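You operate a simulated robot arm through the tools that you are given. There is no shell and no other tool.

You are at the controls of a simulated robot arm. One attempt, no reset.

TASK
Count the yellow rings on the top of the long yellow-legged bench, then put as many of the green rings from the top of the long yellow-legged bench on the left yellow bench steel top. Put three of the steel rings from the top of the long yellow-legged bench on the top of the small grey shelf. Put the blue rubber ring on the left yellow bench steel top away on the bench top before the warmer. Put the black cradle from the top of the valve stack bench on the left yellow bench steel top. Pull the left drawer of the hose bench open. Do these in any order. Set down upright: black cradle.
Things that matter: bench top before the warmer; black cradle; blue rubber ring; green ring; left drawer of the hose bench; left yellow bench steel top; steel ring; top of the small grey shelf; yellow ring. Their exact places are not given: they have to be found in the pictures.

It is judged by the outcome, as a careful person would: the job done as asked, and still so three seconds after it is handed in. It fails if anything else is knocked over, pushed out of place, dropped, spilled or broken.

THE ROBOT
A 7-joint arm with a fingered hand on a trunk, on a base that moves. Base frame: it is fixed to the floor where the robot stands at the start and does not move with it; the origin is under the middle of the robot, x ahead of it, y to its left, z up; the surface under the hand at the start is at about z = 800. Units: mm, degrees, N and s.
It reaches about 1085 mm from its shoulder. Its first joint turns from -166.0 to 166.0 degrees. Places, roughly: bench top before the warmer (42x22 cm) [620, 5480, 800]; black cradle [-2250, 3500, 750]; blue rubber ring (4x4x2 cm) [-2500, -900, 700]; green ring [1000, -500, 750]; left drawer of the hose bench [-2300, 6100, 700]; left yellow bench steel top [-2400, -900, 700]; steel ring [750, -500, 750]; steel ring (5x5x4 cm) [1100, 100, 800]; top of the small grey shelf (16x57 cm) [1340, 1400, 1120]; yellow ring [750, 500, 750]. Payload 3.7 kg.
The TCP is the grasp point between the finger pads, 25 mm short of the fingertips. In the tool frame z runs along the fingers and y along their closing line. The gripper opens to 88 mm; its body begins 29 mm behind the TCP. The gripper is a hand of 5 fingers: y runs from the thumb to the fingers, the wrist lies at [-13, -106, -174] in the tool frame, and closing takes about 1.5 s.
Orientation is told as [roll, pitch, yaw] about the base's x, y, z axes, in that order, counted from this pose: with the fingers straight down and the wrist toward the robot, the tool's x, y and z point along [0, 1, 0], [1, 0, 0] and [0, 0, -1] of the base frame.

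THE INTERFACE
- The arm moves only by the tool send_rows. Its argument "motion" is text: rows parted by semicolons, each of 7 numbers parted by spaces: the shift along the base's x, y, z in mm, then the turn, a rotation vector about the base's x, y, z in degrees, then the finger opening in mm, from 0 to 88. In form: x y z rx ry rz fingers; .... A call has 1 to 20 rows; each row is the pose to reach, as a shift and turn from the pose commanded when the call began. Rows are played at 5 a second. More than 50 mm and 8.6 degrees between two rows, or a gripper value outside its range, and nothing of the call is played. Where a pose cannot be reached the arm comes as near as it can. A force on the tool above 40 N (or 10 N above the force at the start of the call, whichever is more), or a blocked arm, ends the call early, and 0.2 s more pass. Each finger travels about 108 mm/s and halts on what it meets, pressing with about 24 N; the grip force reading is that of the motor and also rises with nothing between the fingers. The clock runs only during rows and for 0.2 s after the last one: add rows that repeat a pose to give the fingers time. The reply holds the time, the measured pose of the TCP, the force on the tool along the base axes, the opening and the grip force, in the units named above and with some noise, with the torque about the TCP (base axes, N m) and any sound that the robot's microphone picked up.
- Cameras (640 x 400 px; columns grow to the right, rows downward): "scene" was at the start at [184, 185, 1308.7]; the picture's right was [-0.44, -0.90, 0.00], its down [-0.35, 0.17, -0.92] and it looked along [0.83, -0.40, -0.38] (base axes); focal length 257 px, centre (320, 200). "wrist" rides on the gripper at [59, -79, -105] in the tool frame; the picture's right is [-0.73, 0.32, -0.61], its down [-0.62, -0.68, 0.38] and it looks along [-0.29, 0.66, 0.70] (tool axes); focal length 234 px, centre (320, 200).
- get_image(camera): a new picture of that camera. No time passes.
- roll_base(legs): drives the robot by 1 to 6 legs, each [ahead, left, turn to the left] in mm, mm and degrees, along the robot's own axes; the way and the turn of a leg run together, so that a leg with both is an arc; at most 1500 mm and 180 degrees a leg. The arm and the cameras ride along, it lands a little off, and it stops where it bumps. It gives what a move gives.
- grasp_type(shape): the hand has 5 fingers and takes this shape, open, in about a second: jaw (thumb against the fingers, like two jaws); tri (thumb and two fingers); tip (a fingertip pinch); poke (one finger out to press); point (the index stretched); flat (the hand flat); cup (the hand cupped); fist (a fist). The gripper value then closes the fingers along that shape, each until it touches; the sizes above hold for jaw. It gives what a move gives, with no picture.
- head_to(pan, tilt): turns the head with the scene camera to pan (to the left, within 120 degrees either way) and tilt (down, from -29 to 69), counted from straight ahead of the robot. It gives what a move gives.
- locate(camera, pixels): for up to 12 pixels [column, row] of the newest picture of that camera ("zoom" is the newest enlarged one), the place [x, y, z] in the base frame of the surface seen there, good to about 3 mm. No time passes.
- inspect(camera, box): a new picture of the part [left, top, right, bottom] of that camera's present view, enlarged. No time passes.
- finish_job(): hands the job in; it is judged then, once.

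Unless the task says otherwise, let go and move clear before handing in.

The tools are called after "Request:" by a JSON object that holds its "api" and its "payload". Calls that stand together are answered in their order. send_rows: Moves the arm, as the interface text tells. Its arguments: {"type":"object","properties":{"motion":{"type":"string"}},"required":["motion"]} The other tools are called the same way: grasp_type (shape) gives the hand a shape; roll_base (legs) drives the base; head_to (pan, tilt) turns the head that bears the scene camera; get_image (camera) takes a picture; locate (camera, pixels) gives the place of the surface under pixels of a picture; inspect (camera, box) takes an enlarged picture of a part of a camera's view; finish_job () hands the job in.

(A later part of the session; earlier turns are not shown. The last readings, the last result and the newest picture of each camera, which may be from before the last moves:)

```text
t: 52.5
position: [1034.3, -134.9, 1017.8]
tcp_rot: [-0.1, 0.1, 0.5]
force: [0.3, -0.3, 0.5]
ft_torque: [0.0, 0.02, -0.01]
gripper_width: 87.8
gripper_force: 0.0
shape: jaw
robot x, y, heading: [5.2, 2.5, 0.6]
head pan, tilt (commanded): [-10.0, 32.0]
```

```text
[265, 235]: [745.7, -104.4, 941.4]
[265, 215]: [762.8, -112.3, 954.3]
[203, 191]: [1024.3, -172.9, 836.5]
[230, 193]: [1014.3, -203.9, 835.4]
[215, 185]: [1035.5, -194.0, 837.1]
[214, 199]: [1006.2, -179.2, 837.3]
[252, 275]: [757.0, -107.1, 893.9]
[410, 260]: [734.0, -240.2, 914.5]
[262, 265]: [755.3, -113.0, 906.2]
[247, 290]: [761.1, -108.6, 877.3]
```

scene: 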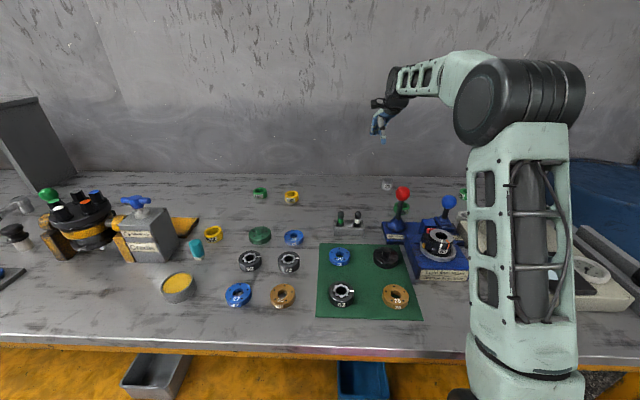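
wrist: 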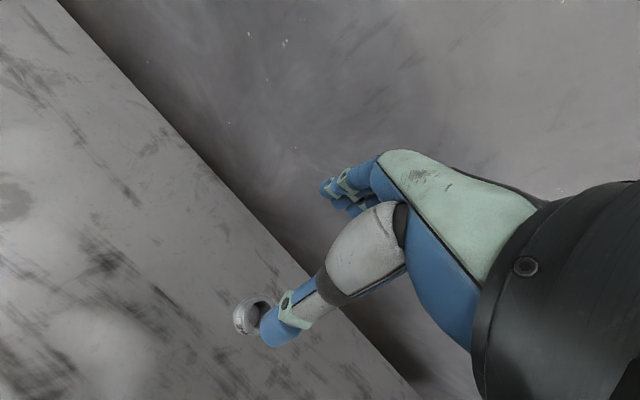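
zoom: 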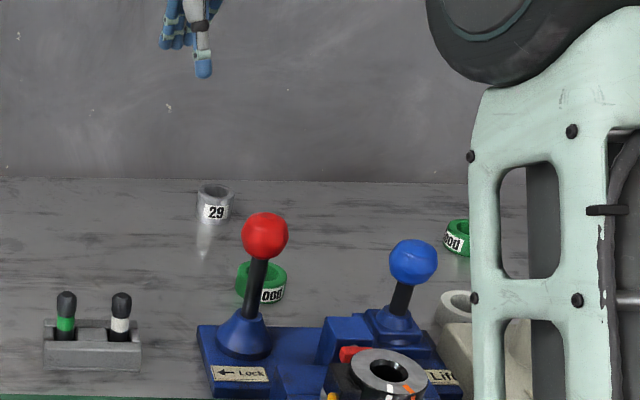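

S2's rim centres at (1020,-187), and the red ball at (765,-110) is well clear. I will move over it, descend to z≈831 and close.

Request:
{"api": "send_rows", "payload": {"motion": "-7 -26 -40 0 0 0 88; -14 -52 -80 0 0 0 88; -14 -52 -110 0 0 0 88; -14 -52 -145 0 0 0 88; -14 -52 -175 0 0 0 88; -14 -52 -186 0 0 0 88; -14 -52 -186 0 0 0 88; -14 -52 -186 0 0 0 60; -14 -52 -186 0 0 0 40; -14 -52 -186 0 0 0 20; -14 -52 -186 0 0 0 10; -14 -52 -186 0 0 0 10; -14 -52 -186 0 0 0 10; -14 -52 -186 0 0 0 10"}}

Request:
{"api": "get_image", "payload": {"camera": "wrist"}}

```text
t: 55.5
position: [1020.9, -187.2, 831.4]
tcp_rot: [0.1, 0.1, 0.5]
force: [0.6, -0.5, 1.2]
ft_torque: [0.03, 0.01, -0.01]
gripper_width: 33.8
gripper_force: 24.3
shape: jaw
robot x, y, heading: [8.9, 2.8, 0.6]
head pan, tilt (commanded): [-10.0, 32.0]
```

```text
taken
```

wrist: 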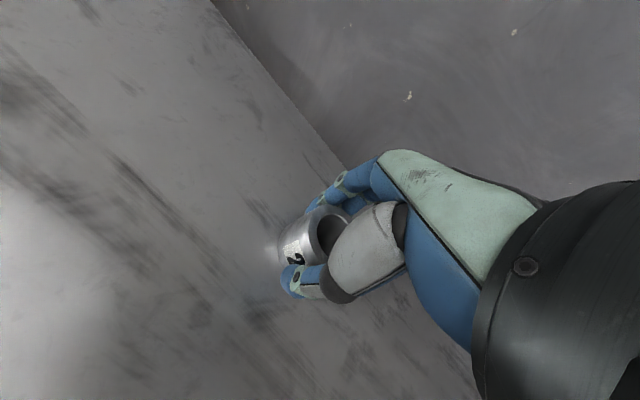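

S2 is gripped at 33.8 mm. I will lift it and draw it in, then turn square to the bench and drive to the shelf.

Request:
{"api": "send_rows", "payload": {"motion": "0 0 40 0 0 0 10; -10 0 85 0 0 0 10; -25 0 130 0 0 0 10; -45 5 173 0 0 0 10; -70 10 212 0 0 0 10; -100 17 250 0 0 0 10; -130 24 285 0 0 0 10; -165 31 315 0 0 0 10; -205 38 337 0 0 0 10; -245 45 352 0 0 0 10; -285 52 362 0 0 0 10; -285 52 366 0 0 0 10"}}

Request:
{"api": "head_to", "payload": {"pan": 45, "tilt": 25}}

Request:
{"api": "get_image", "payload": {"camera": "scene"}}

Request:
{"api": "roll_base", "payload": {"legs": [[-20, 0, -12.2], [0, 1400, 0]]}}

Request:
{"api": "get_image", "payload": {"camera": "scene"}}

```text
t: 58.1
position: [734.9, -135.4, 1196.8]
tcp_rot: [0.1, 0.0, 0.5]
force: [0.3, 0.1, -2.6]
ft_torque: [0.02, 0.0, 0.01]
gripper_width: 33.2
gripper_force: 23.8
shape: jaw
robot x, y, heading: [8.9, 0.8, 0.7]
head pan, tilt (commanded): [-10.0, 32.0]
```

```text
t: 59.4
position: [734.6, -134.0, 1196.6]
tcp_rot: [0.1, 0.1, 0.5]
force: [0.0, -1.8, -2.0]
ft_torque: [0.02, 0.01, -0.01]
gripper_width: 33.4
gripper_force: 23.3
shape: jaw
robot x, y, heading: [10.6, 2.2, 0.3]
head pan, tilt (commanded): [45.0, 25.0]
```

```text
taken
```

scene: 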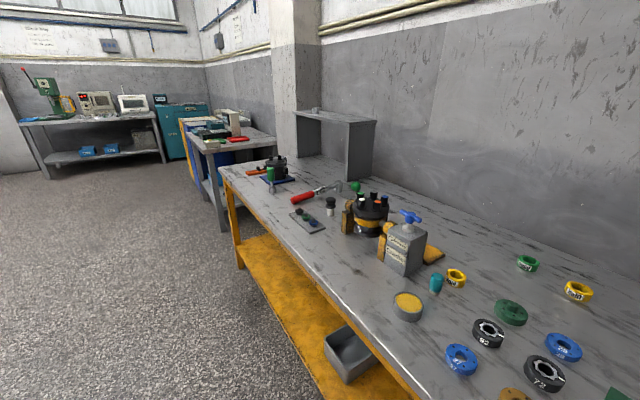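

```text
t: 67.1
position: [950.1, 1089.5, 1195.3]
tcp_rot: [-0.1, 0.1, -11.5]
force: [-0.9, 1.1, -1.6]
ft_torque: [-0.01, -0.01, -0.04]
gripper_width: 33.7
gripper_force: 24.8
shape: jaw
robot x, y, heading: [271.8, 1376.8, -11.4]
head pan, tilt (commanded): [45.0, 25.0]
```

```text
taken
```

scene: 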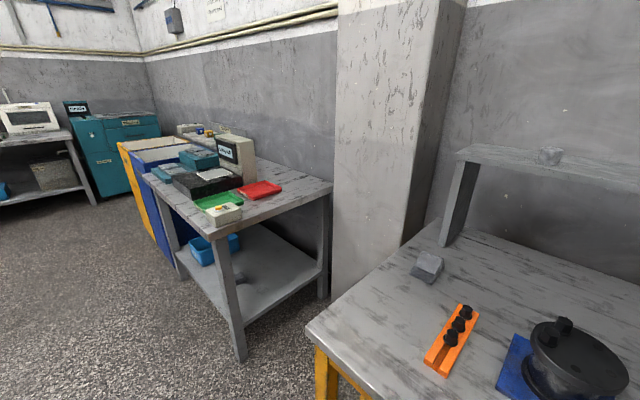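

The base is at (272,1377) heading -11.4°, still about 75 mm off the bench edge. I will close in by 40 mm and go 150 mm left.

Request:
{"api": "roll_base", "payload": {"legs": [[40, 150, 0]]}}

Request:
{"api": "head_to", "payload": {"pan": 10, "tilt": 20}}

Request:
{"api": "get_image", "payload": {"camera": "scene"}}

```text
t: 68.5
position: [1021.3, 1232.0, 1196.7]
tcp_rot: [0.0, 0.1, -11.4]
force: [-0.6, 0.0, -2.3]
ft_torque: [0.01, 0.0, -0.01]
gripper_width: 33.6
gripper_force: 24.0
shape: jaw
robot x, y, heading: [340.9, 1512.5, -11.4]
head pan, tilt (commanded): [45.0, 25.0]
```

```text
t: 69.5
position: [1021.3, 1229.9, 1195.3]
tcp_rot: [-0.1, 0.1, -11.4]
force: [0.4, 0.6, -1.8]
ft_torque: [0.01, -0.01, -0.01]
gripper_width: 33.9
gripper_force: 23.9
shape: jaw
robot x, y, heading: [339.9, 1514.8, -11.2]
head pan, tilt (commanded): [10.0, 20.0]
```

```text
taken
```

scene: 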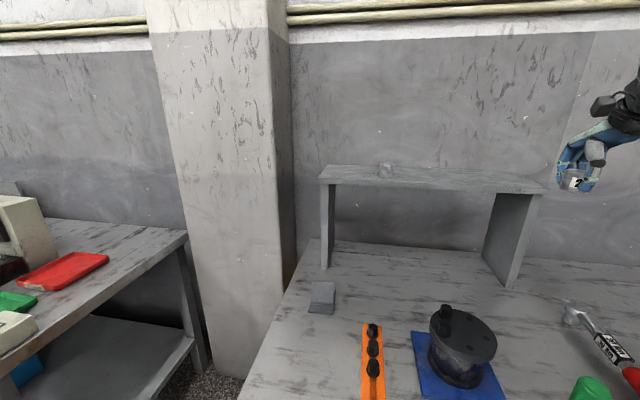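

Ring S1 stands at (387,170) on the shelf. I will reach to the spot for S2 at (1302,1371), then lower.

Request:
{"api": "send_rows", "payload": {"motion": "40 20 0 0 0 0 10; 80 40 0 0 0 0 10; 120 60 0 0 0 0 10; 160 80 0 0 0 0 10; 200 100 0 0 0 0 10; 240 120 0 0 0 0 10; 281 140 0 0 0 0 10; 281 140 -25 0 0 0 10; 281 140 -40 0 0 0 10; 281 140 -46 0 0 0 10; 281 140 -46 0 0 0 10"}}

Request:
{"api": "get_image", "payload": {"camera": "wrist"}}

Request:
{"api": "inspect", "payload": {"camera": "scene", "box": [350, 130, 510, 230]}}

```text
t: 71.9
position: [1303.2, 1371.3, 1150.3]
tcp_rot: [0.0, 0.1, -11.4]
force: [0.0, 0.2, -1.8]
ft_torque: [0.01, 0.02, 0.02]
gripper_width: 33.7
gripper_force: 23.7
shape: jaw
robot x, y, heading: [342.0, 1514.2, -11.8]
head pan, tilt (commanded): [10.0, 20.0]
```

```text
taken
```

wrist: 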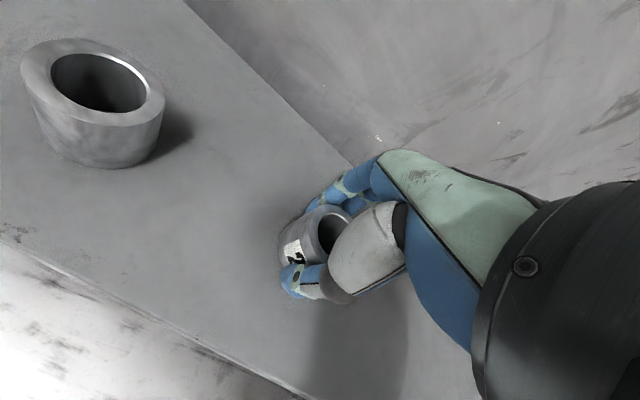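

```text
4.00 times, centred on (430, 180) of scene
```

zoom: 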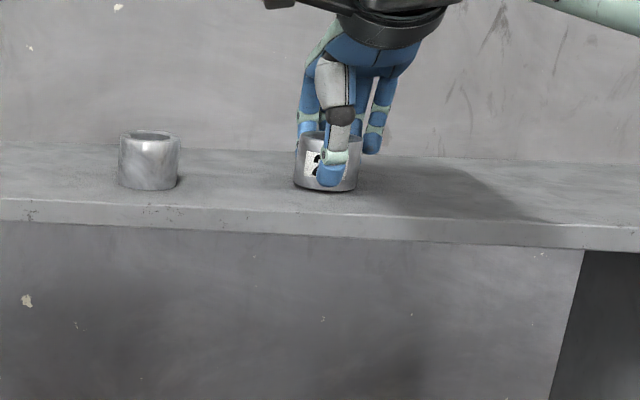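

S2 is within a few millimetres of the shelf at (1303,1371,1150). I will lower the last bit, then open and rise while drawing in.

Request:
{"api": "send_rows", "payload": {"motion": "0 0 -2 0 0 0 10; 0 0 -3.5 0 0 0 10; 0 0 -3.5 0 0 0 10"}}

```text
t: 72.7
position: [1301.9, 1371.0, 1148.1]
tcp_rot: [0.0, -0.1, -11.4]
force: [2.5, -0.6, 6.4]
ft_torque: [-0.02, -0.12, 0.02]
gripper_width: 33.7
gripper_force: 24.0
shape: jaw
robot x, y, heading: [337.9, 1515.8, -11.5]
head pan, tilt (commanded): [10.0, 20.0]
```

Contact at 6.4 N: the ring is seated. I will open, rise 55 mm and draw straight back.

Request:
{"api": "send_rows", "payload": {"motion": "0 0 0 0 0 0 50; 0 0 0 0 0 0 75; 0 0 0 0 0 0 88; 0 0 0 0 0 0 88; 0 0 25 0 0 0 88; 0 0 50 0 0 0 88; -15 3 60 0 0 0 88; -55 11 60 0 0 0 88; -100 20 60 0 0 0 88; -145 29 60 0 0 0 88; -190 38 60 0 0 0 88; -235 47 60 0 0 0 88; -280 56 60 0 0 0 88; -325 65 60 0 0 0 88; -365 73 55 0 0 0 88; -365 73 50 0 0 0 88"}}

Request:
{"api": "inspect", "payload": {"camera": "scene", "box": [310, 130, 550, 280]}}

```text
t: 76.1
position: [936.7, 1444.1, 1196.9]
tcp_rot: [0.0, 0.1, -11.4]
force: [-0.1, 0.1, -0.3]
ft_torque: [0.01, 0.01, -0.03]
gripper_width: 87.7
gripper_force: 0.1
shape: jaw
robot x, y, heading: [338.5, 1514.6, -11.3]
head pan, tilt (commanded): [10.0, 20.0]
```

```text
2.67 times, centred on (430, 205) of scene
```

zoom: 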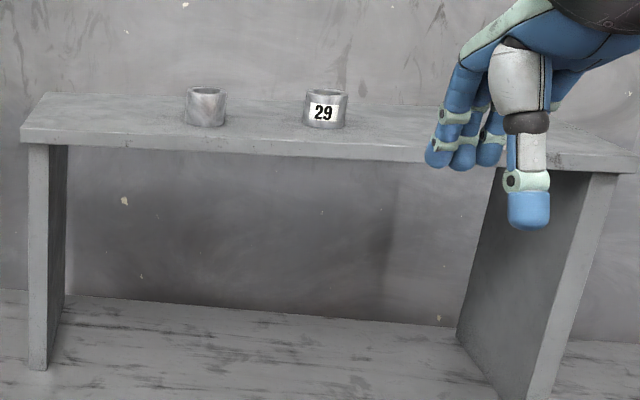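

Both rings stand on the shelf. I will drive back along the bench toward its right end for the third steel ring.

Request:
{"api": "roll_base", "payload": {"legs": [[-30, -1000, 0], [0, -750, 0]]}}

Request:
{"api": "head_to", "payload": {"pan": -30, "tilt": 32}}

Request:
{"api": "get_image", "payload": {"camera": "scene"}}

```text
t: 85.0
position: [557.5, -267.1, 1198.0]
tcp_rot: [0.1, 0.1, -11.7]
force: [0.2, -0.7, 0.6]
ft_torque: [0.01, -0.04, 0.0]
gripper_width: 87.6
gripper_force: 0.0
shape: jaw
robot x, y, heading: [-40.7, -196.7, -11.8]
head pan, tilt (commanded): [10.0, 20.0]
```

```text
t: 86.0
position: [556.3, -267.2, 1197.4]
tcp_rot: [0.0, 0.2, -11.7]
force: [-0.3, 0.6, -0.3]
ft_torque: [-0.02, -0.01, -0.03]
gripper_width: 87.7
gripper_force: 0.0
shape: jaw
robot x, y, heading: [-36.0, -193.0, -12.0]
head pan, tilt (commanded): [-30.0, 32.0]
```

```text
taken
```

scene: 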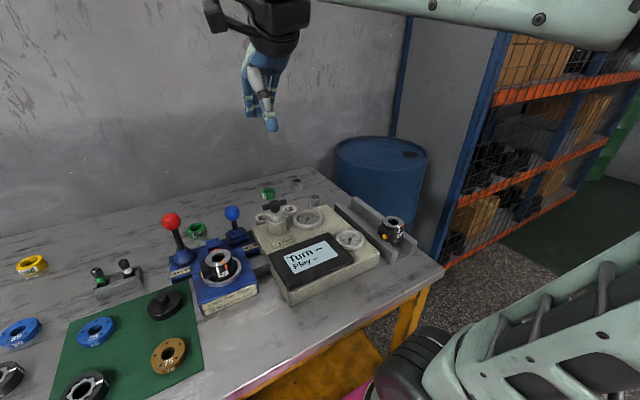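

The right end of the bench is now in view, with a green ring at (267,192) and steel rings at (297,184) and (315,200). I will enlarge it, and look for any further yellow rings.

Request:
{"api": "inspect", "payload": {"camera": "scene", "box": [220, 150, 460, 300]}}

Request:
{"api": "locate", "payload": {"camera": "zoom", "pixels": [[205, 83], [253, 125], [125, 105], [480, 330]]}}

```text
2.67 times, centred on (340, 225) of scene
```

zoom: 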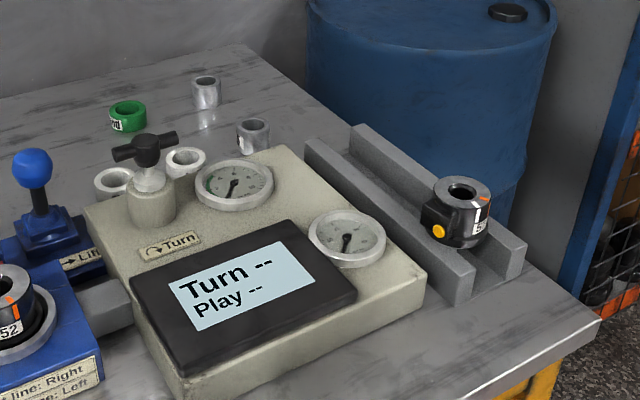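

```text
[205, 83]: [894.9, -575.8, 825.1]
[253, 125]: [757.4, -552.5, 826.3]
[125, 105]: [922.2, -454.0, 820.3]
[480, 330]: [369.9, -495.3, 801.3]
```

S3 stands free at zoom (206,92). I will enlarge it to find its centre, together with the green ring near it.

Request:
{"api": "inspect", "payload": {"camera": "scene", "box": [250, 165, 330, 215]}}

```text
8.00 times, centred on (290, 190) of scene
```

zoom: 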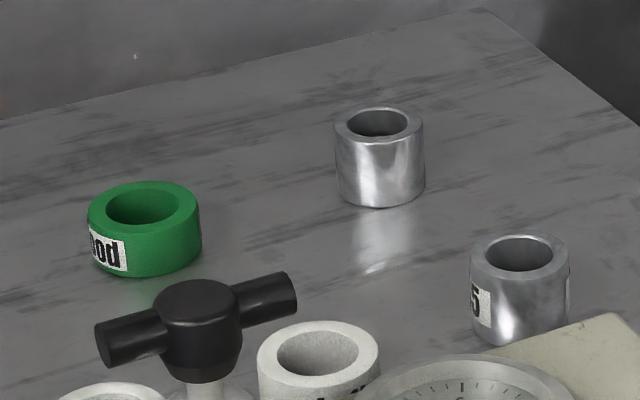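

Request:
{"api": "locate", "payload": {"camera": "zoom", "pixels": [[341, 125], [417, 124], [380, 111], [380, 139], [380, 200], [95, 210], [194, 210], [145, 187], [143, 232], [145, 270], [478, 250], [561, 250]]}}

```text
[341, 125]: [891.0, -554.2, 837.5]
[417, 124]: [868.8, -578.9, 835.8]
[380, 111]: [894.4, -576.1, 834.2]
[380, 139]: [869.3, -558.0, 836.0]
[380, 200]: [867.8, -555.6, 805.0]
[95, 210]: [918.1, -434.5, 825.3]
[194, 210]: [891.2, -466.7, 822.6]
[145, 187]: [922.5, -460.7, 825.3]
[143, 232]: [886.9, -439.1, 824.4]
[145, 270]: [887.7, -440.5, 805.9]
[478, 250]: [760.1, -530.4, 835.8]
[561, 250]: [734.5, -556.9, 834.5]
```

S3's centre is at about (881,-567) and G3's at (905,-450). I will check the height of the T-handle and gauge near the path.

Request:
{"api": "locate", "payload": {"camera": "zoom", "pixels": [[120, 345], [280, 290], [200, 300], [470, 365], [320, 330], [540, 370], [600, 340]]}}

```text
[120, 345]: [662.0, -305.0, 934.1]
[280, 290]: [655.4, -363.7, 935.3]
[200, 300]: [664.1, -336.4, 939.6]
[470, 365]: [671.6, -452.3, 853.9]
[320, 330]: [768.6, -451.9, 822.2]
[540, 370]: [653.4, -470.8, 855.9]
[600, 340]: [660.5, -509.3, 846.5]
```

The T-handle tops out at z=940 near (660,-335), clear of the path at height. I will go over S3 at z≈1047 first, then check.

Request:
{"api": "send_rows", "payload": {"motion": "32 -30 -10 0 0 0 88; 65 -60 -25 0 0 0 88; 97 -90 -40 0 0 0 88; 130 -120 -55 0 0 0 88; 162 -150 -70 0 0 0 88; 195 -180 -85 0 0 0 88; 228 -210 -100 0 0 0 88; 260 -240 -115 0 0 0 88; 292 -270 -130 0 0 0 88; 325 -300 -147 0 0 0 88; 325 -300 -190 0 0 0 88; 325 -300 -235 0 0 0 88; 325 -300 -270 0 0 0 88; 325 -300 -270 0 0 0 88"}}

Request:
{"api": "get_image", "payload": {"camera": "wrist"}}

Request:
{"api": "inspect", "payload": {"camera": "scene", "box": [220, 120, 380, 220]}}

```text
t: 89.0
position: [881.4, -567.7, 927.1]
tcp_rot: [-0.1, 0.1, -11.7]
force: [0.1, 0.1, 0.1]
ft_torque: [0.01, 0.01, 0.01]
gripper_width: 87.5
gripper_force: 0.0
shape: jaw
robot x, y, heading: [-41.1, -194.8, -11.8]
head pan, tilt (commanded): [-30.0, 32.0]
```

```text
taken
```

wrist: 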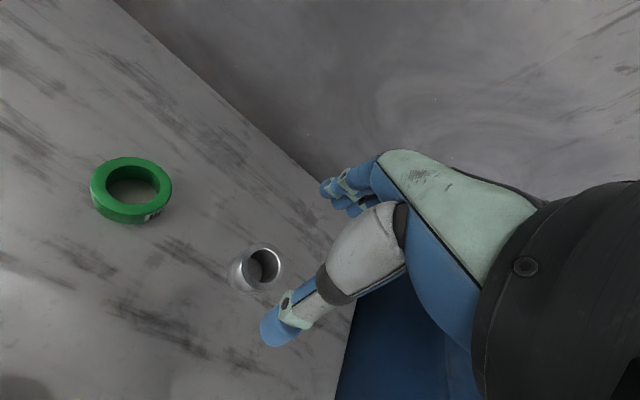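

```text
4.00 times, centred on (300, 170) of scene
```

zoom: 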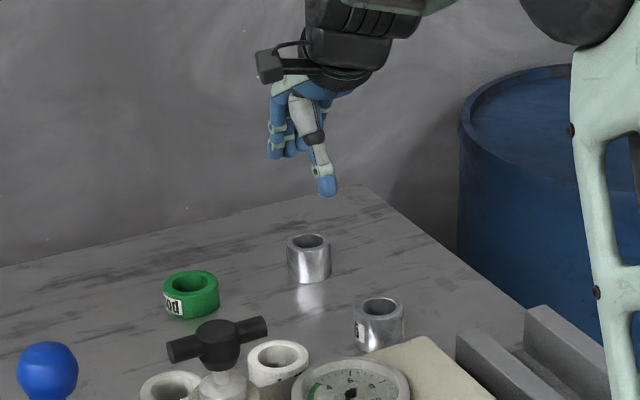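

The ring sits at wrist pixel (257,268), the same relative place as with S1. I will descend to z≈831 and close.

Request:
{"api": "send_rows", "payload": {"motion": "0 0 -35 0 0 0 88; 0 0 -70 0 0 0 88; 0 0 -90 0 0 0 88; 0 0 -96 0 0 0 88; 0 0 -96 0 0 0 88; 0 0 -96 0 0 0 60; 0 0 -96 0 0 0 40; 0 0 -96 0 0 0 20; 0 0 -96 0 0 0 10; 0 0 -96 0 0 0 10; 0 0 -96 0 0 0 10; 0 0 -96 0 0 0 10"}}

Request:
{"api": "get_image", "payload": {"camera": "wrist"}}

```text
t: 91.6
position: [882.0, -567.4, 831.0]
tcp_rot: [0.0, 0.1, -11.7]
force: [0.7, 0.5, -0.4]
ft_torque: [-0.03, -0.02, -0.03]
gripper_width: 34.6
gripper_force: 24.2
shape: jaw
robot x, y, heading: [-43.2, -189.2, -11.6]
head pan, tilt (commanded): [-30.0, 32.0]
```

```text
taken
```

wrist: 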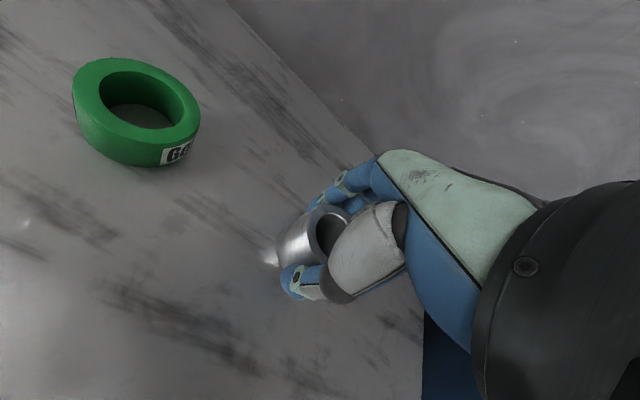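

S3 is gripped at 34.6 mm. I will lift, retrace above the T-handle, and drive back to the shelf.

Request:
{"api": "send_rows", "payload": {"motion": "0 0 40 0 0 0 10; 0 0 85 0 0 0 10; 0 0 130 0 0 0 10; 0 0 175 0 0 0 10; 0 0 217 0 0 0 10; -32 30 233 0 0 0 10; -65 60 248 0 0 0 10; -97 90 263 0 0 0 10; -130 120 278 0 0 0 10; -162 150 293 0 0 0 10; -195 180 308 0 0 0 10; -228 210 323 0 0 0 10; -260 240 338 0 0 0 10; -292 270 353 0 0 0 10; -292 270 366 0 0 0 10"}}

Request:
{"api": "roll_base", "payload": {"legs": [[0, 900, 0], [0, 840, 0]]}}

Request:
{"api": "head_to", "payload": {"pan": 0, "tilt": 20}}

Request:
{"api": "get_image", "payload": {"camera": "scene"}}

```text
t: 94.8
position: [588.9, -296.6, 1197.2]
tcp_rot: [0.1, 0.0, -11.7]
force: [0.3, 0.3, -2.2]
ft_torque: [-0.02, 0.03, -0.04]
gripper_width: 33.9
gripper_force: 24.3
shape: jaw
robot x, y, heading: [-40.8, -195.1, -11.7]
head pan, tilt (commanded): [-30.0, 32.0]
```

```text
t: 103.7
position: [947.8, 1417.4, 1197.0]
tcp_rot: [0.0, 0.1, -11.4]
force: [0.0, 0.3, -2.2]
ft_torque: [0.0, -0.01, -0.01]
gripper_width: 34.0
gripper_force: 24.2
shape: jaw
robot x, y, heading: [318.3, 1516.0, -11.3]
head pan, tilt (commanded): [-30.0, 32.0]
```

```text
t: 104.6
position: [947.7, 1418.1, 1197.1]
tcp_rot: [0.0, 0.1, -11.4]
force: [-0.8, -0.3, -1.7]
ft_torque: [0.0, -0.01, 0.01]
gripper_width: 33.9
gripper_force: 24.5
shape: jaw
robot x, y, heading: [317.1, 1515.9, -11.4]
head pan, tilt (commanded): [0.0, 20.0]
```

```text
taken
```

scene: 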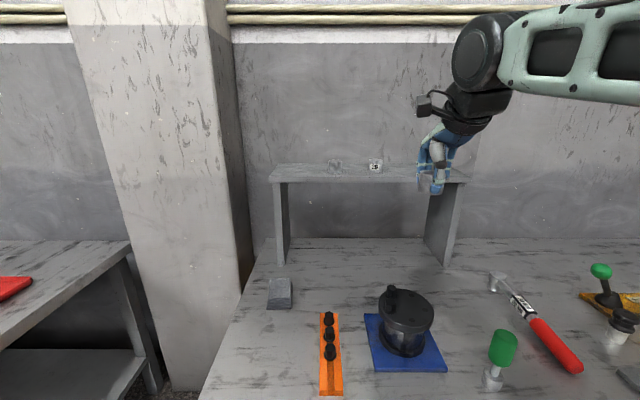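

The base is at (317,1516), near its former place. I will reach to the third spot at (1273,1255) and lower.

Request:
{"api": "send_rows", "payload": {"motion": "40.6 -20.4 0 0 0 0 10; 81.2 -40.8 0 0 0 0 10; 121.9 -61 0 0 0 0 10; 162.5 -81.5 0 0 0 0 10; 203 -102 0 0 0 0 10; 243.7 -122 0 0 0 0 10; 284 -142.6 0 0 0 0 10; 325 -163 0 0 0 0 10; 325 -163 -25 0 0 0 10; 325 -163 -40 0 0 0 10; 325 -163 -47 0 0 0 10; 325 -163 -47 0 0 0 10"}}

Request:
{"api": "inspect", "payload": {"camera": "scene", "box": [320, 130, 480, 230]}}

```text
t: 107.2
position: [1271.8, 1253.0, 1148.9]
tcp_rot: [0.0, 0.1, -11.3]
force: [0.4, 0.5, -2.3]
ft_torque: [0.0, -0.01, 0.01]
gripper_width: 34.0
gripper_force: 24.4
shape: jaw
robot x, y, heading: [313.8, 1519.9, -11.4]
head pan, tilt (commanded): [0.0, 20.0]
```

```text
4.00 times, centred on (400, 180) of scene
```

zoom: 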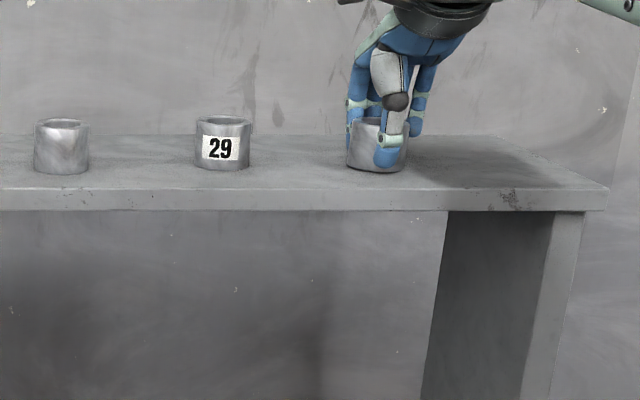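

S3 is just over the shelf at z=1149. I will lower until I feel contact.

Request:
{"api": "send_rows", "payload": {"motion": "0 0 -2 0 0 0 10; 0 0 -3 0 0 0 10; 0 0 -3 0 0 0 10"}}

```text
t: 108.0
position: [1270.9, 1252.9, 1147.1]
tcp_rot: [-0.1, -0.1, -11.4]
force: [1.6, -1.4, 8.5]
ft_torque: [-0.05, -0.1, 0.0]
gripper_width: 34.3
gripper_force: 23.6
shape: jaw
robot x, y, heading: [320.4, 1516.0, -11.5]
head pan, tilt (commanded): [0.0, 20.0]
```

Contact at 8.5 N. I will open, rise and draw back.

Request:
{"api": "send_rows", "payload": {"motion": "0 0 0 0 0 0 50; 0 0 0 0 0 0 75; 0 0 0 0 0 0 88; 0 0 0 0 0 0 88; 0 0 25 0 0 0 88; 0 0 50 0 0 0 88; -15 5 60 0 0 0 88; -55 20 60 0 0 0 88; -100 35 60 0 0 0 88; -145 50 60 0 0 0 88; -190 65 60 0 0 0 88; -235 80 60 0 0 0 88; -280 95 60 0 0 0 88; -325 110 60 0 0 0 88; -365 125 55 0 0 0 88; -365 125 50 0 0 0 88"}}

Request:
{"api": "inspect", "payload": {"camera": "scene", "box": [260, 130, 500, 280]}}

Request:
{"api": "roll_base", "payload": {"legs": [[-20, -960, 0]]}}

Request:
{"api": "get_image", "payload": {"camera": "scene"}}

Request:
{"api": "inspect", "payload": {"camera": "scene", "box": [300, 150, 620, 350]}}

```text
t: 111.4
position: [907.4, 1380.1, 1195.6]
tcp_rot: [0.0, 0.1, -11.5]
force: [1.1, 0.2, 0.5]
ft_torque: [-0.02, -0.04, 0.0]
gripper_width: 87.8
gripper_force: 0.1
shape: jaw
robot x, y, heading: [317.1, 1517.1, -11.5]
head pan, tilt (commanded): [0.0, 20.0]
```

```text
2.67 times, centred on (380, 205) of scene
```

zoom: 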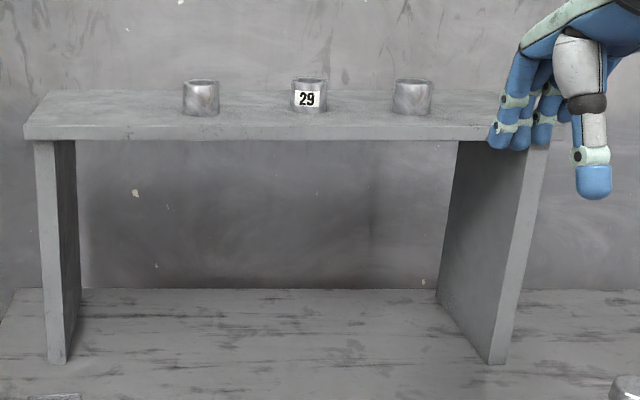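

```text
t: 116.5
position: [693.0, 429.1, 1197.2]
tcp_rot: [0.0, 0.1, -11.5]
force: [0.0, 0.8, 0.3]
ft_torque: [-0.01, 0.02, -0.02]
gripper_width: 87.6
gripper_force: 0.0
shape: jaw
robot x, y, heading: [107.9, 572.4, -11.8]
head pan, tilt (commanded): [0.0, 20.0]
```

```text
taken
```

scene: 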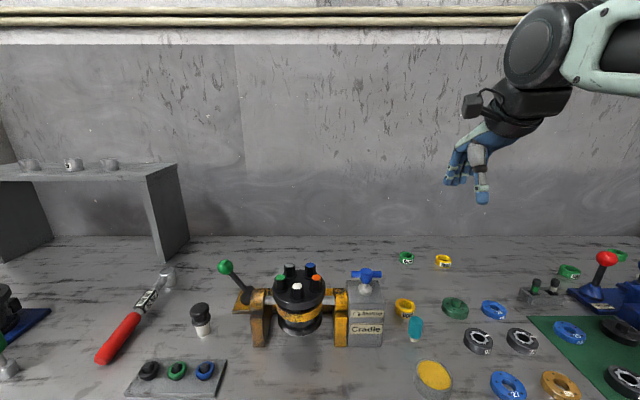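

```text
2.00 times, centred on (460, 250) of scene
```

zoom: 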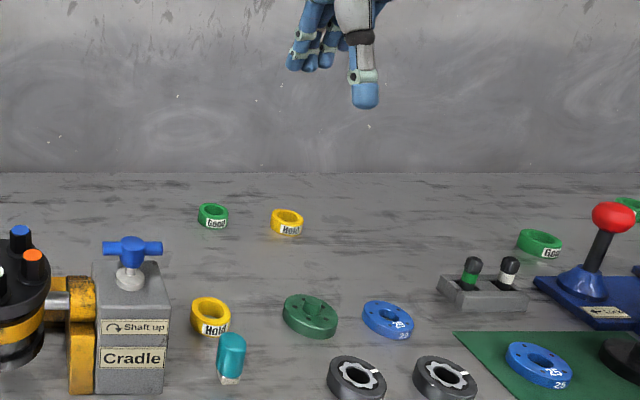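

All three steel rings stand on the shelf. The green ring G1 is at zoom (213,215); I will measure it, and use the wrist view to check behind the cradle device.

Request:
{"api": "inspect", "payload": {"camera": "scene", "box": [380, 235, 480, 297]}}

Request:
{"api": "get_image", "payload": {"camera": "wrist"}}

```text
6.40 times, centred on (430, 266) of scene
```

zoom: 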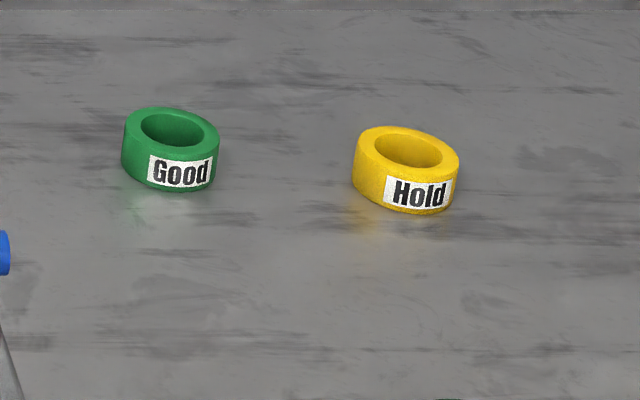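

```text
taken
```

wrist: 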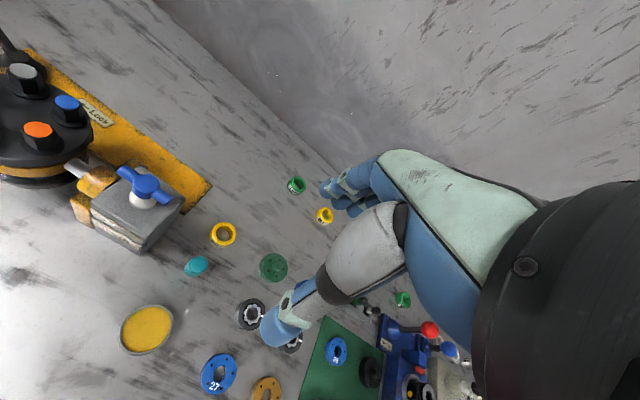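

No further yellow ring hides beside the device; the count so far is two. I will locate G1's rim.

Request:
{"api": "locate", "payload": {"camera": "zoom", "pixels": [[127, 130], [214, 140], [175, 110], [170, 152], [165, 188], [358, 150], [455, 160]]}}

```text
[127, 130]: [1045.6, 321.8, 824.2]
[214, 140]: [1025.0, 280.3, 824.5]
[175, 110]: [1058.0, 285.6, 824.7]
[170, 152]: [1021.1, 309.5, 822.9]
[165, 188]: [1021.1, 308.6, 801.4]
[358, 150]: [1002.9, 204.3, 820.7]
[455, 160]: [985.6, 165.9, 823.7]
```

G1's centre is at about (1037,299), top z=825. I will move above it and then grasp at z≈828.

Request:
{"api": "send_rows", "payload": {"motion": "34.4 -13 -27 0 0 0 88; 68.8 -26 -54 0 0 0 88; 103 -39 -81 0 0 0 88; 137.6 -52 -108 0 0 0 88; 172 -65 -135 0 0 0 88; 206 -78 -162 0 0 0 88; 241 -91 -189 0 0 0 88; 275 -104 -216 0 0 0 88; 310 -117 -243 0 0 0 88; 344 -130 -270 0 0 0 88; 344 -130 -270 0 0 0 88"}}

Request:
{"api": "get_image", "payload": {"camera": "wrist"}}

```text
t: 118.9
position: [1038.2, 298.8, 926.9]
tcp_rot: [-0.1, 0.1, -11.7]
force: [-0.3, -0.7, 0.8]
ft_torque: [0.02, -0.03, 0.02]
gripper_width: 87.8
gripper_force: 0.0
shape: jaw
robot x, y, heading: [104.4, 573.0, -12.0]
head pan, tilt (commanded): [0.0, 20.0]
```

```text
taken
```

wrist: 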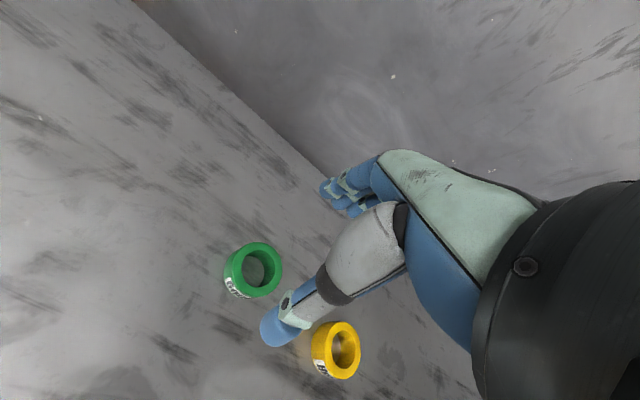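

G1 appears at wrist (252,270), aligned. I will descend and close.

Request:
{"api": "send_rows", "payload": {"motion": "0 0 -35 0 0 0 88; 0 0 -70 0 0 0 88; 0 0 -92 0 0 0 88; 0 0 -99 0 0 0 88; 0 0 -99 0 0 0 88; 0 0 -99 0 0 0 65; 0 0 -99 0 0 0 45; 0 0 -99 0 0 0 25; 0 0 -99 0 0 0 15; 0 0 -99 0 0 0 15; 0 0 -99 0 0 0 15; 0 0 -99 0 0 0 15"}}

Request:
{"api": "get_image", "payload": {"camera": "wrist"}}

```text
t: 121.5
position: [1038.6, 300.6, 827.5]
tcp_rot: [-0.1, 0.1, -11.6]
force: [1.1, 0.4, 0.0]
ft_torque: [0.01, 0.01, -0.03]
gripper_width: 40.4
gripper_force: 24.1
shape: jaw
robot x, y, heading: [103.4, 567.2, -11.6]
head pan, tilt (commanded): [0.0, 20.0]
```

```text
taken
```

wrist: 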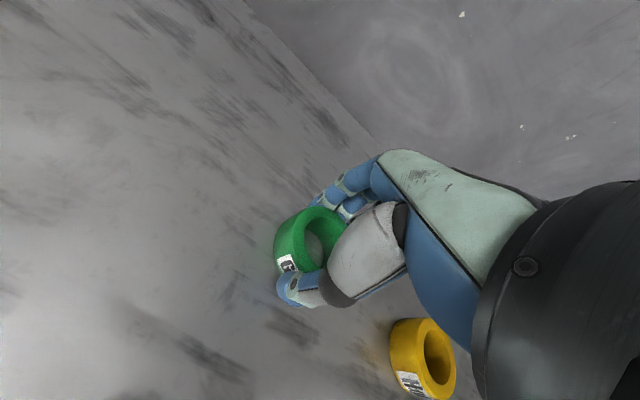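

G1 is gripped at 40.4 mm. I will lift it, draw it in, and look behind the robot for the way to the left yellow bench.

Request:
{"api": "send_rows", "payload": {"motion": "0 0 40 0 0 0 15; 0 0 85 0 0 0 15; -10 0 128 0 0 0 15; -25 3 170 0 0 0 15; -55 8 200 0 0 0 15; -90 14 225 0 0 0 15; -130 21 245 0 0 0 15; -170 28 262 0 0 0 15; -212 35 278 0 0 0 15; -254 42 292 0 0 0 15; -296 49 305 0 0 0 15; -338 56 315 0 0 0 15; -380 63 325 0 0 0 15; -405 68 330 0 0 0 15; -405 68 330 0 0 0 15"}}

Request:
{"api": "roll_base", "payload": {"legs": [[-250, 0, 0]]}}

Request:
{"api": "head_to", "payload": {"pan": -118, "tilt": 20}}

Request:
{"api": "get_image", "payload": {"camera": "scene"}}

Request:
{"api": "locate", "payload": {"camera": "scene", "pixels": [[320, 200], [320, 390], [400, 300], [500, 300], [560, 380], [600, 200], [620, 300], [450, 250]]}}

```text
t: 124.7
position: [634.1, 367.7, 1157.0]
tcp_rot: [0.0, 0.2, -11.5]
force: [0.7, -0.4, -0.1]
ft_torque: [0.01, -0.02, 0.04]
gripper_width: 40.0
gripper_force: 24.3
shape: jaw
robot x, y, heading: [105.4, 570.0, -11.9]
head pan, tilt (commanded): [0.0, 20.0]
```

```text
t: 126.5
position: [387.1, 416.6, 1156.0]
tcp_rot: [0.0, 0.1, -11.7]
force: [0.5, -0.1, -0.1]
ft_torque: [0.02, 0.0, 0.01]
gripper_width: 40.2
gripper_force: 24.3
shape: jaw
robot x, y, heading: [-141.3, 620.9, -11.6]
head pan, tilt (commanded): [0.0, 20.0]
```

```text
t: 128.5
position: [387.0, 416.9, 1157.7]
tcp_rot: [0.0, 0.1, -11.8]
force: [0.3, 0.0, -0.7]
ft_torque: [0.02, 0.04, 0.01]
gripper_width: 40.0
gripper_force: 23.6
shape: jaw
robot x, y, heading: [-142.7, 619.6, -11.6]
head pan, tilt (commanded): [-118.0, 20.0]
```

```text
taken
```

scene: 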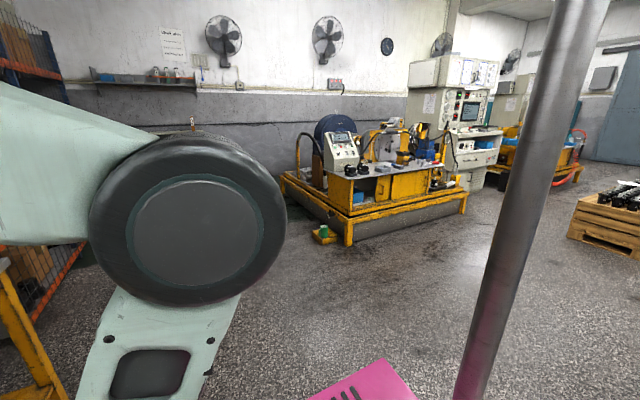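

```text
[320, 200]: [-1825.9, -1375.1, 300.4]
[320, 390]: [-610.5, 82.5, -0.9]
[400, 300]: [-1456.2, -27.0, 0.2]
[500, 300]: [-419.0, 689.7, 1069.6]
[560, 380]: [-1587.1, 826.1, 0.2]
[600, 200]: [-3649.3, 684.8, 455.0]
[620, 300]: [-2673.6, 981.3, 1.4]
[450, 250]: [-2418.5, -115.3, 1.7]
```

The yellow bench with a steel top appears at (385,170), with a yellow tray on the floor at (323,238). I will enlarge it and measure.

Request:
{"api": "inspect", "payload": {"camera": "scene", "box": [260, 100, 500, 250]}}

Request:
{"api": "locate", "payload": {"camera": "zoom", "pixels": [[240, 190], [300, 190], [360, 185], [420, 175], [460, 170], [240, 380], [540, 285], [170, 370], [60, 210], [480, 200], [250, 180], [340, 150]]}}

```text
2.67 times, centred on (380, 175) of scene
```

zoom: 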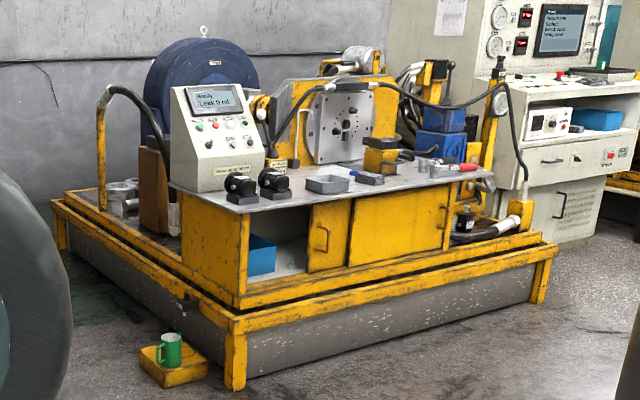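

```text
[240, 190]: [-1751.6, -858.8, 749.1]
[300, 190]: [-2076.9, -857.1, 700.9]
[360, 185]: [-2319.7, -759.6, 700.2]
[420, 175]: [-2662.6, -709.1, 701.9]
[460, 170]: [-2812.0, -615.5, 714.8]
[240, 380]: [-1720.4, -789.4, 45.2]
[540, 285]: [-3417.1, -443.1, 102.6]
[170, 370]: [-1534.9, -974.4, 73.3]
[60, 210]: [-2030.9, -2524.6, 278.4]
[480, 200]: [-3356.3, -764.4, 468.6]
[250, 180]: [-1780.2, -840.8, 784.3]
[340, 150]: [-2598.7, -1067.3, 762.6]
```

The steel top is at z≈701 with its front facing the robot and a yellow frame around it on the floor. I will turn to face it and strafe part of the way, then look again.

Request:
{"api": "roll_base", "payload": {"legs": [[0, 0, -90], [300, -1000, 0]]}}

Request:
{"api": "head_to", "payload": {"pan": -40, "tilt": 20}}

Request:
{"api": "get_image", "payload": {"camera": "scene"}}

```text
t: 137.7
position: [-1400.8, 21.6, 1158.1]
tcp_rot: [0.1, 0.1, -102.8]
force: [0.6, 0.0, 0.0]
ft_torque: [0.03, -0.02, -0.03]
gripper_width: 39.7
gripper_force: 23.9
shape: jaw
robot x, y, heading: [-1189.0, 545.1, -103.0]
head pan, tilt (commanded): [-118.0, 20.0]
```

```text
t: 139.2
position: [-1401.0, 23.1, 1157.5]
tcp_rot: [0.0, 0.0, -102.8]
force: [0.2, -0.5, -0.6]
ft_torque: [-0.02, 0.01, -0.02]
gripper_width: 39.7
gripper_force: 24.1
shape: jaw
robot x, y, heading: [-1190.8, 547.4, -102.7]
head pan, tilt (commanded): [-40.0, 20.0]
```

```text
taken
```

scene: 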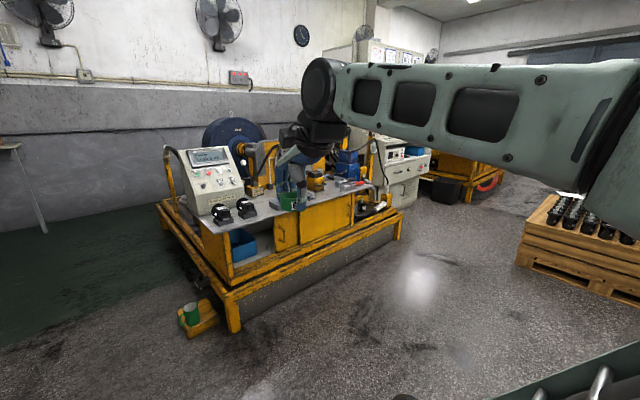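

The bench is ahead to the right and a wooden pallet stands at (580,240). I will measure nearby things before going on.

Request:
{"api": "locate", "payload": {"camera": "scene", "pixels": [[600, 380], [520, 262], [630, 295], [230, 328], [400, 235], [240, 288], [310, 265], [220, 232], [300, 213], [380, 190], [395, 205], [540, 390]]}}

Request:
{"api": "inspect", "payload": {"camera": "scene", "box": [170, 110, 410, 260]}}

```text
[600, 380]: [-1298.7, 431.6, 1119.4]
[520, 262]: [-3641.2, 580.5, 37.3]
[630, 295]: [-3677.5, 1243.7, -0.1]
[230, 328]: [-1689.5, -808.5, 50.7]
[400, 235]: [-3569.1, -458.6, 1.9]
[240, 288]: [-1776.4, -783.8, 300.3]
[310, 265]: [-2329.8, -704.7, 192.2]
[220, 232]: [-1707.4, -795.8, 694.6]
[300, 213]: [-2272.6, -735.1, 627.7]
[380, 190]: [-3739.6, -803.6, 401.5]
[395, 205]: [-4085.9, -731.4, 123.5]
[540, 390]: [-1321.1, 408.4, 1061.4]
```

```text
2.67 times, centred on (290, 185) of scene
```

zoom: 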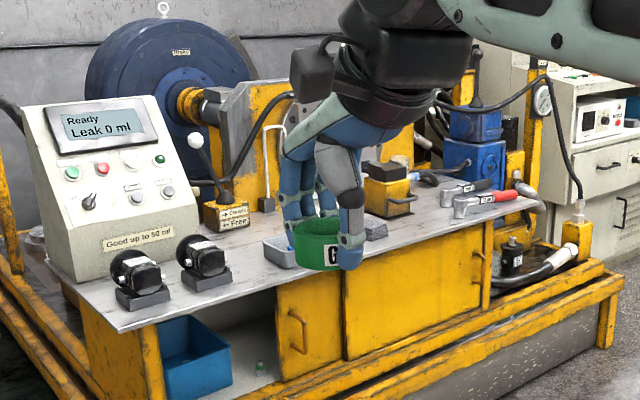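

The frame front and the steel top's front edge are nearly flush along a line from (-1690,-808) to (-3417,-443). I will drive nearer, keeping well off the frame.

Request:
{"api": "roll_base", "payload": {"legs": [[700, -740, 0.9]]}}

Request:
{"api": "head_to", "payload": {"pan": 0, "tilt": 35}}

Request:
{"api": "get_image", "payload": {"camera": "scene"}}

```text
t: 144.5
position: [-2265.6, -500.0, 1157.7]
tcp_rot: [0.0, 0.2, -102.1]
force: [1.0, 0.2, -0.3]
ft_torque: [0.0, 0.03, 0.01]
gripper_width: 39.7
gripper_force: 24.0
shape: jaw
robot x, y, heading: [-2059.3, 31.7, -101.9]
head pan, tilt (commanded): [-40.0, 20.0]
```

```text
t: 145.6
position: [-2266.1, -499.0, 1157.7]
tcp_rot: [0.0, 0.1, -102.2]
force: [-0.7, -0.1, 0.1]
ft_torque: [-0.02, -0.02, 0.07]
gripper_width: 39.9
gripper_force: 24.2
shape: jaw
robot x, y, heading: [-2058.7, 27.3, -101.9]
head pan, tilt (commanded): [0.0, 35.0]
```

```text
taken
```

scene: 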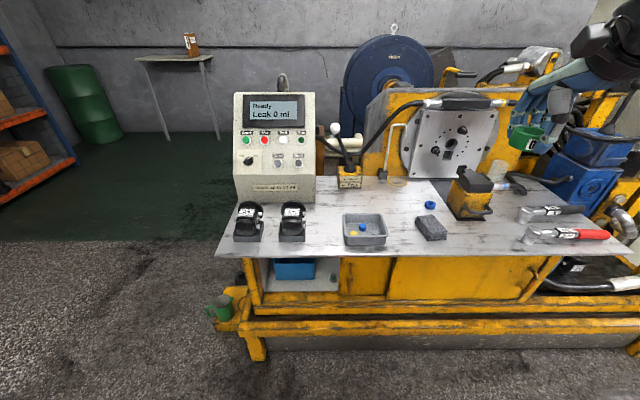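

The steel top is now clearly seen: a small blue ring at (430,205), a tray at (365,230) and a dark block at (432,228). I will enlarge it.

Request:
{"api": "inspect", "payload": {"camera": "scene", "box": [320, 160, 520, 285]}}

Request:
{"api": "locate", "payload": {"camera": "zoom", "pixels": [[350, 143], [75, 220], [220, 250], [140, 230], [360, 220], [420, 190], [350, 290], [450, 280], [580, 260], [300, 120], [480, 120], [250, 200]]}}

```text
3.20 times, centred on (420, 222) of scene
```

zoom: 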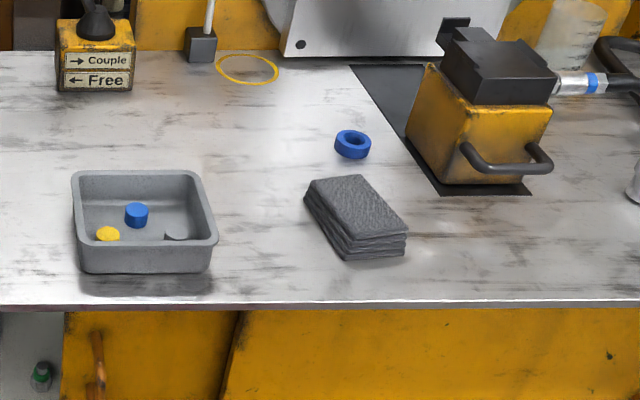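

```text
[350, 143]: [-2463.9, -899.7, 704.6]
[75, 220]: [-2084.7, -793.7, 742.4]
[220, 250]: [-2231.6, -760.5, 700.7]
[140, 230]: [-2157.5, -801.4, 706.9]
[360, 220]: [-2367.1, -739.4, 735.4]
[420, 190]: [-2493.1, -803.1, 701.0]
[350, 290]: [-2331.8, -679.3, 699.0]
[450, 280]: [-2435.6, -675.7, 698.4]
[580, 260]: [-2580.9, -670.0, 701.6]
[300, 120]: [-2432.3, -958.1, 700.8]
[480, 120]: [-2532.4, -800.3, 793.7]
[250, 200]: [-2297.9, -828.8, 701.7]
```

The blue rubber ring lies at (-2464,-900,705). I will measure free spots behind the tray and between tray and cloth.

Request:
{"api": "locate", "payload": {"camera": "zoom", "pixels": [[150, 115], [200, 120], [250, 130], [270, 165], [140, 173], [247, 68], [95, 92], [75, 172], [200, 172], [215, 242], [306, 195], [400, 250]]}}

Request:
{"api": "inspect", "payload": {"camera": "scene", "box": [200, 160, 400, 285]}}

Request:
{"api": "locate", "payload": {"camera": "zoom", "pixels": [[400, 180], [420, 240], [150, 150], [330, 150], [60, 290], [350, 300], [230, 240], [365, 80]]}}

```text
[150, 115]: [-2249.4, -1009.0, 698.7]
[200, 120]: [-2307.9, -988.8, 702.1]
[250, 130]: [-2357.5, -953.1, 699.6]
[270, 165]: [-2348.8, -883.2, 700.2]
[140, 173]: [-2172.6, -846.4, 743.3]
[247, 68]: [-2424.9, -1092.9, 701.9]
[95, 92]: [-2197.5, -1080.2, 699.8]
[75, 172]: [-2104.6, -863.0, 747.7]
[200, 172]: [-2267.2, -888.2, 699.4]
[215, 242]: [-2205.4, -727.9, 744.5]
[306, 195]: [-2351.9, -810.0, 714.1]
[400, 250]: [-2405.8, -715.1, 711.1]
```

```text
3.20 times, centred on (300, 222) of scene
```

zoom: 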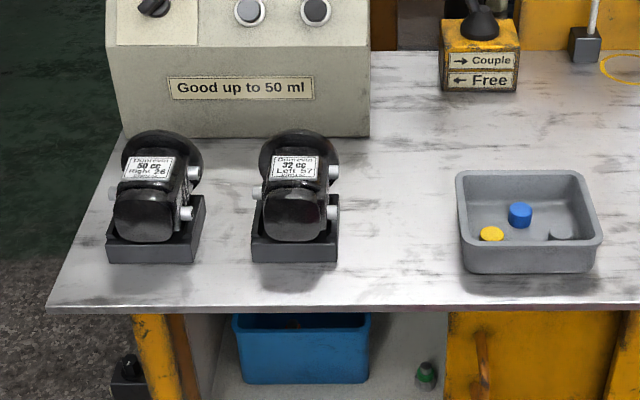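

```text
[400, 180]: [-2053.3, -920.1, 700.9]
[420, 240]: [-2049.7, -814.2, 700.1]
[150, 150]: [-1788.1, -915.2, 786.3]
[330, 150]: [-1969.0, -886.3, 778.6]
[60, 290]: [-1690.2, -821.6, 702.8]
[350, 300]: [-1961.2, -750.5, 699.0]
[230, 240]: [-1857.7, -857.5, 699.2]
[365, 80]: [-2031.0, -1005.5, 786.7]
```

There is free room behind the tray at about (-2279,-969) for the first green ring and (-2370,-924) for the second. I will drive 245 mm closer.

Request:
{"api": "roll_base", "payload": {"legs": [[245, 0, 0]]}}

Request:
{"api": "head_to", "payload": {"pan": 0, "tilt": 45}}

Request:
{"api": "get_image", "payload": {"camera": "scene"}}

Request:
{"api": "get_image", "payload": {"camera": "wrist"}}

```text
t: 147.4
position: [-2317.6, -738.8, 1157.0]
tcp_rot: [-0.1, 0.1, -102.3]
force: [-1.1, -0.2, 0.3]
ft_torque: [0.03, -0.01, -0.02]
gripper_width: 39.5
gripper_force: 23.8
shape: jaw
robot x, y, heading: [-2112.6, -208.3, -102.2]
head pan, tilt (commanded): [0.0, 35.0]
```

```text
t: 148.1
position: [-2318.6, -739.0, 1155.6]
tcp_rot: [0.0, 0.1, -102.3]
force: [0.2, 0.6, -0.3]
ft_torque: [0.03, 0.03, -0.04]
gripper_width: 39.5
gripper_force: 24.0
shape: jaw
robot x, y, heading: [-2109.1, -216.5, -102.0]
head pan, tilt (commanded): [0.0, 45.0]
```

```text
taken
```

scene: 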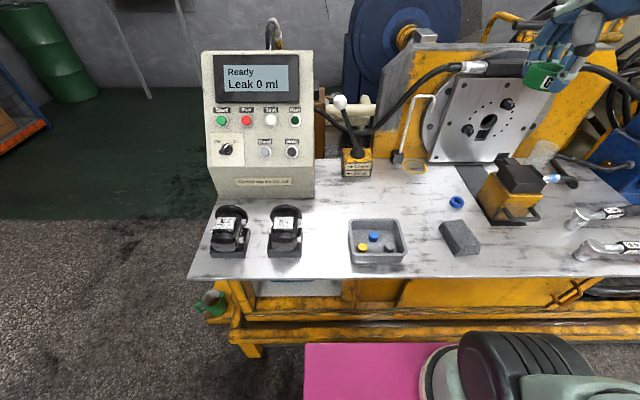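

```text
taken
```

wrist: 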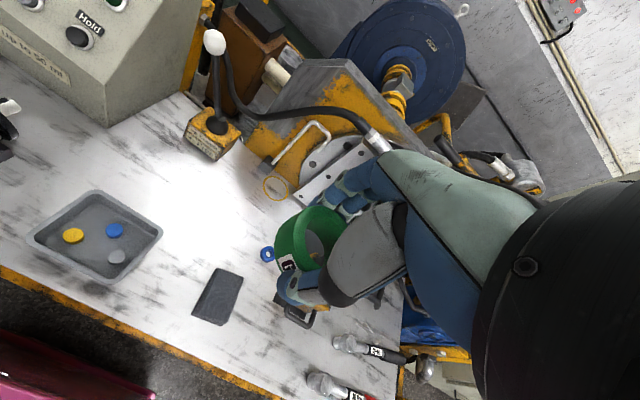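

The way is clear to the spot behind the tray, but a black hose arches at (400,105). I will measure the hose, the lever ball and the plate for clearance.

Request:
{"api": "locate", "payload": {"camera": "scene", "pixels": [[340, 102], [375, 130], [410, 95], [440, 72], [398, 155], [425, 120], [435, 155], [357, 150], [350, 135], [400, 195], [440, 190], [456, 202]]}}

```text
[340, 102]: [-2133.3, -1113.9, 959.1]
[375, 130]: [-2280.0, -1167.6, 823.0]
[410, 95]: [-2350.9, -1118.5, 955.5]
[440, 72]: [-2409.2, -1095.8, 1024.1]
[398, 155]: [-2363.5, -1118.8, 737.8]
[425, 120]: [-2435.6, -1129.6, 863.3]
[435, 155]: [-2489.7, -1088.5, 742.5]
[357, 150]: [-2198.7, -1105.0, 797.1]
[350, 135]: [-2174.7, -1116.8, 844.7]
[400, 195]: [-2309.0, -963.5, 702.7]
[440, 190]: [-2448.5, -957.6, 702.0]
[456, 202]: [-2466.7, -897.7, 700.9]
```

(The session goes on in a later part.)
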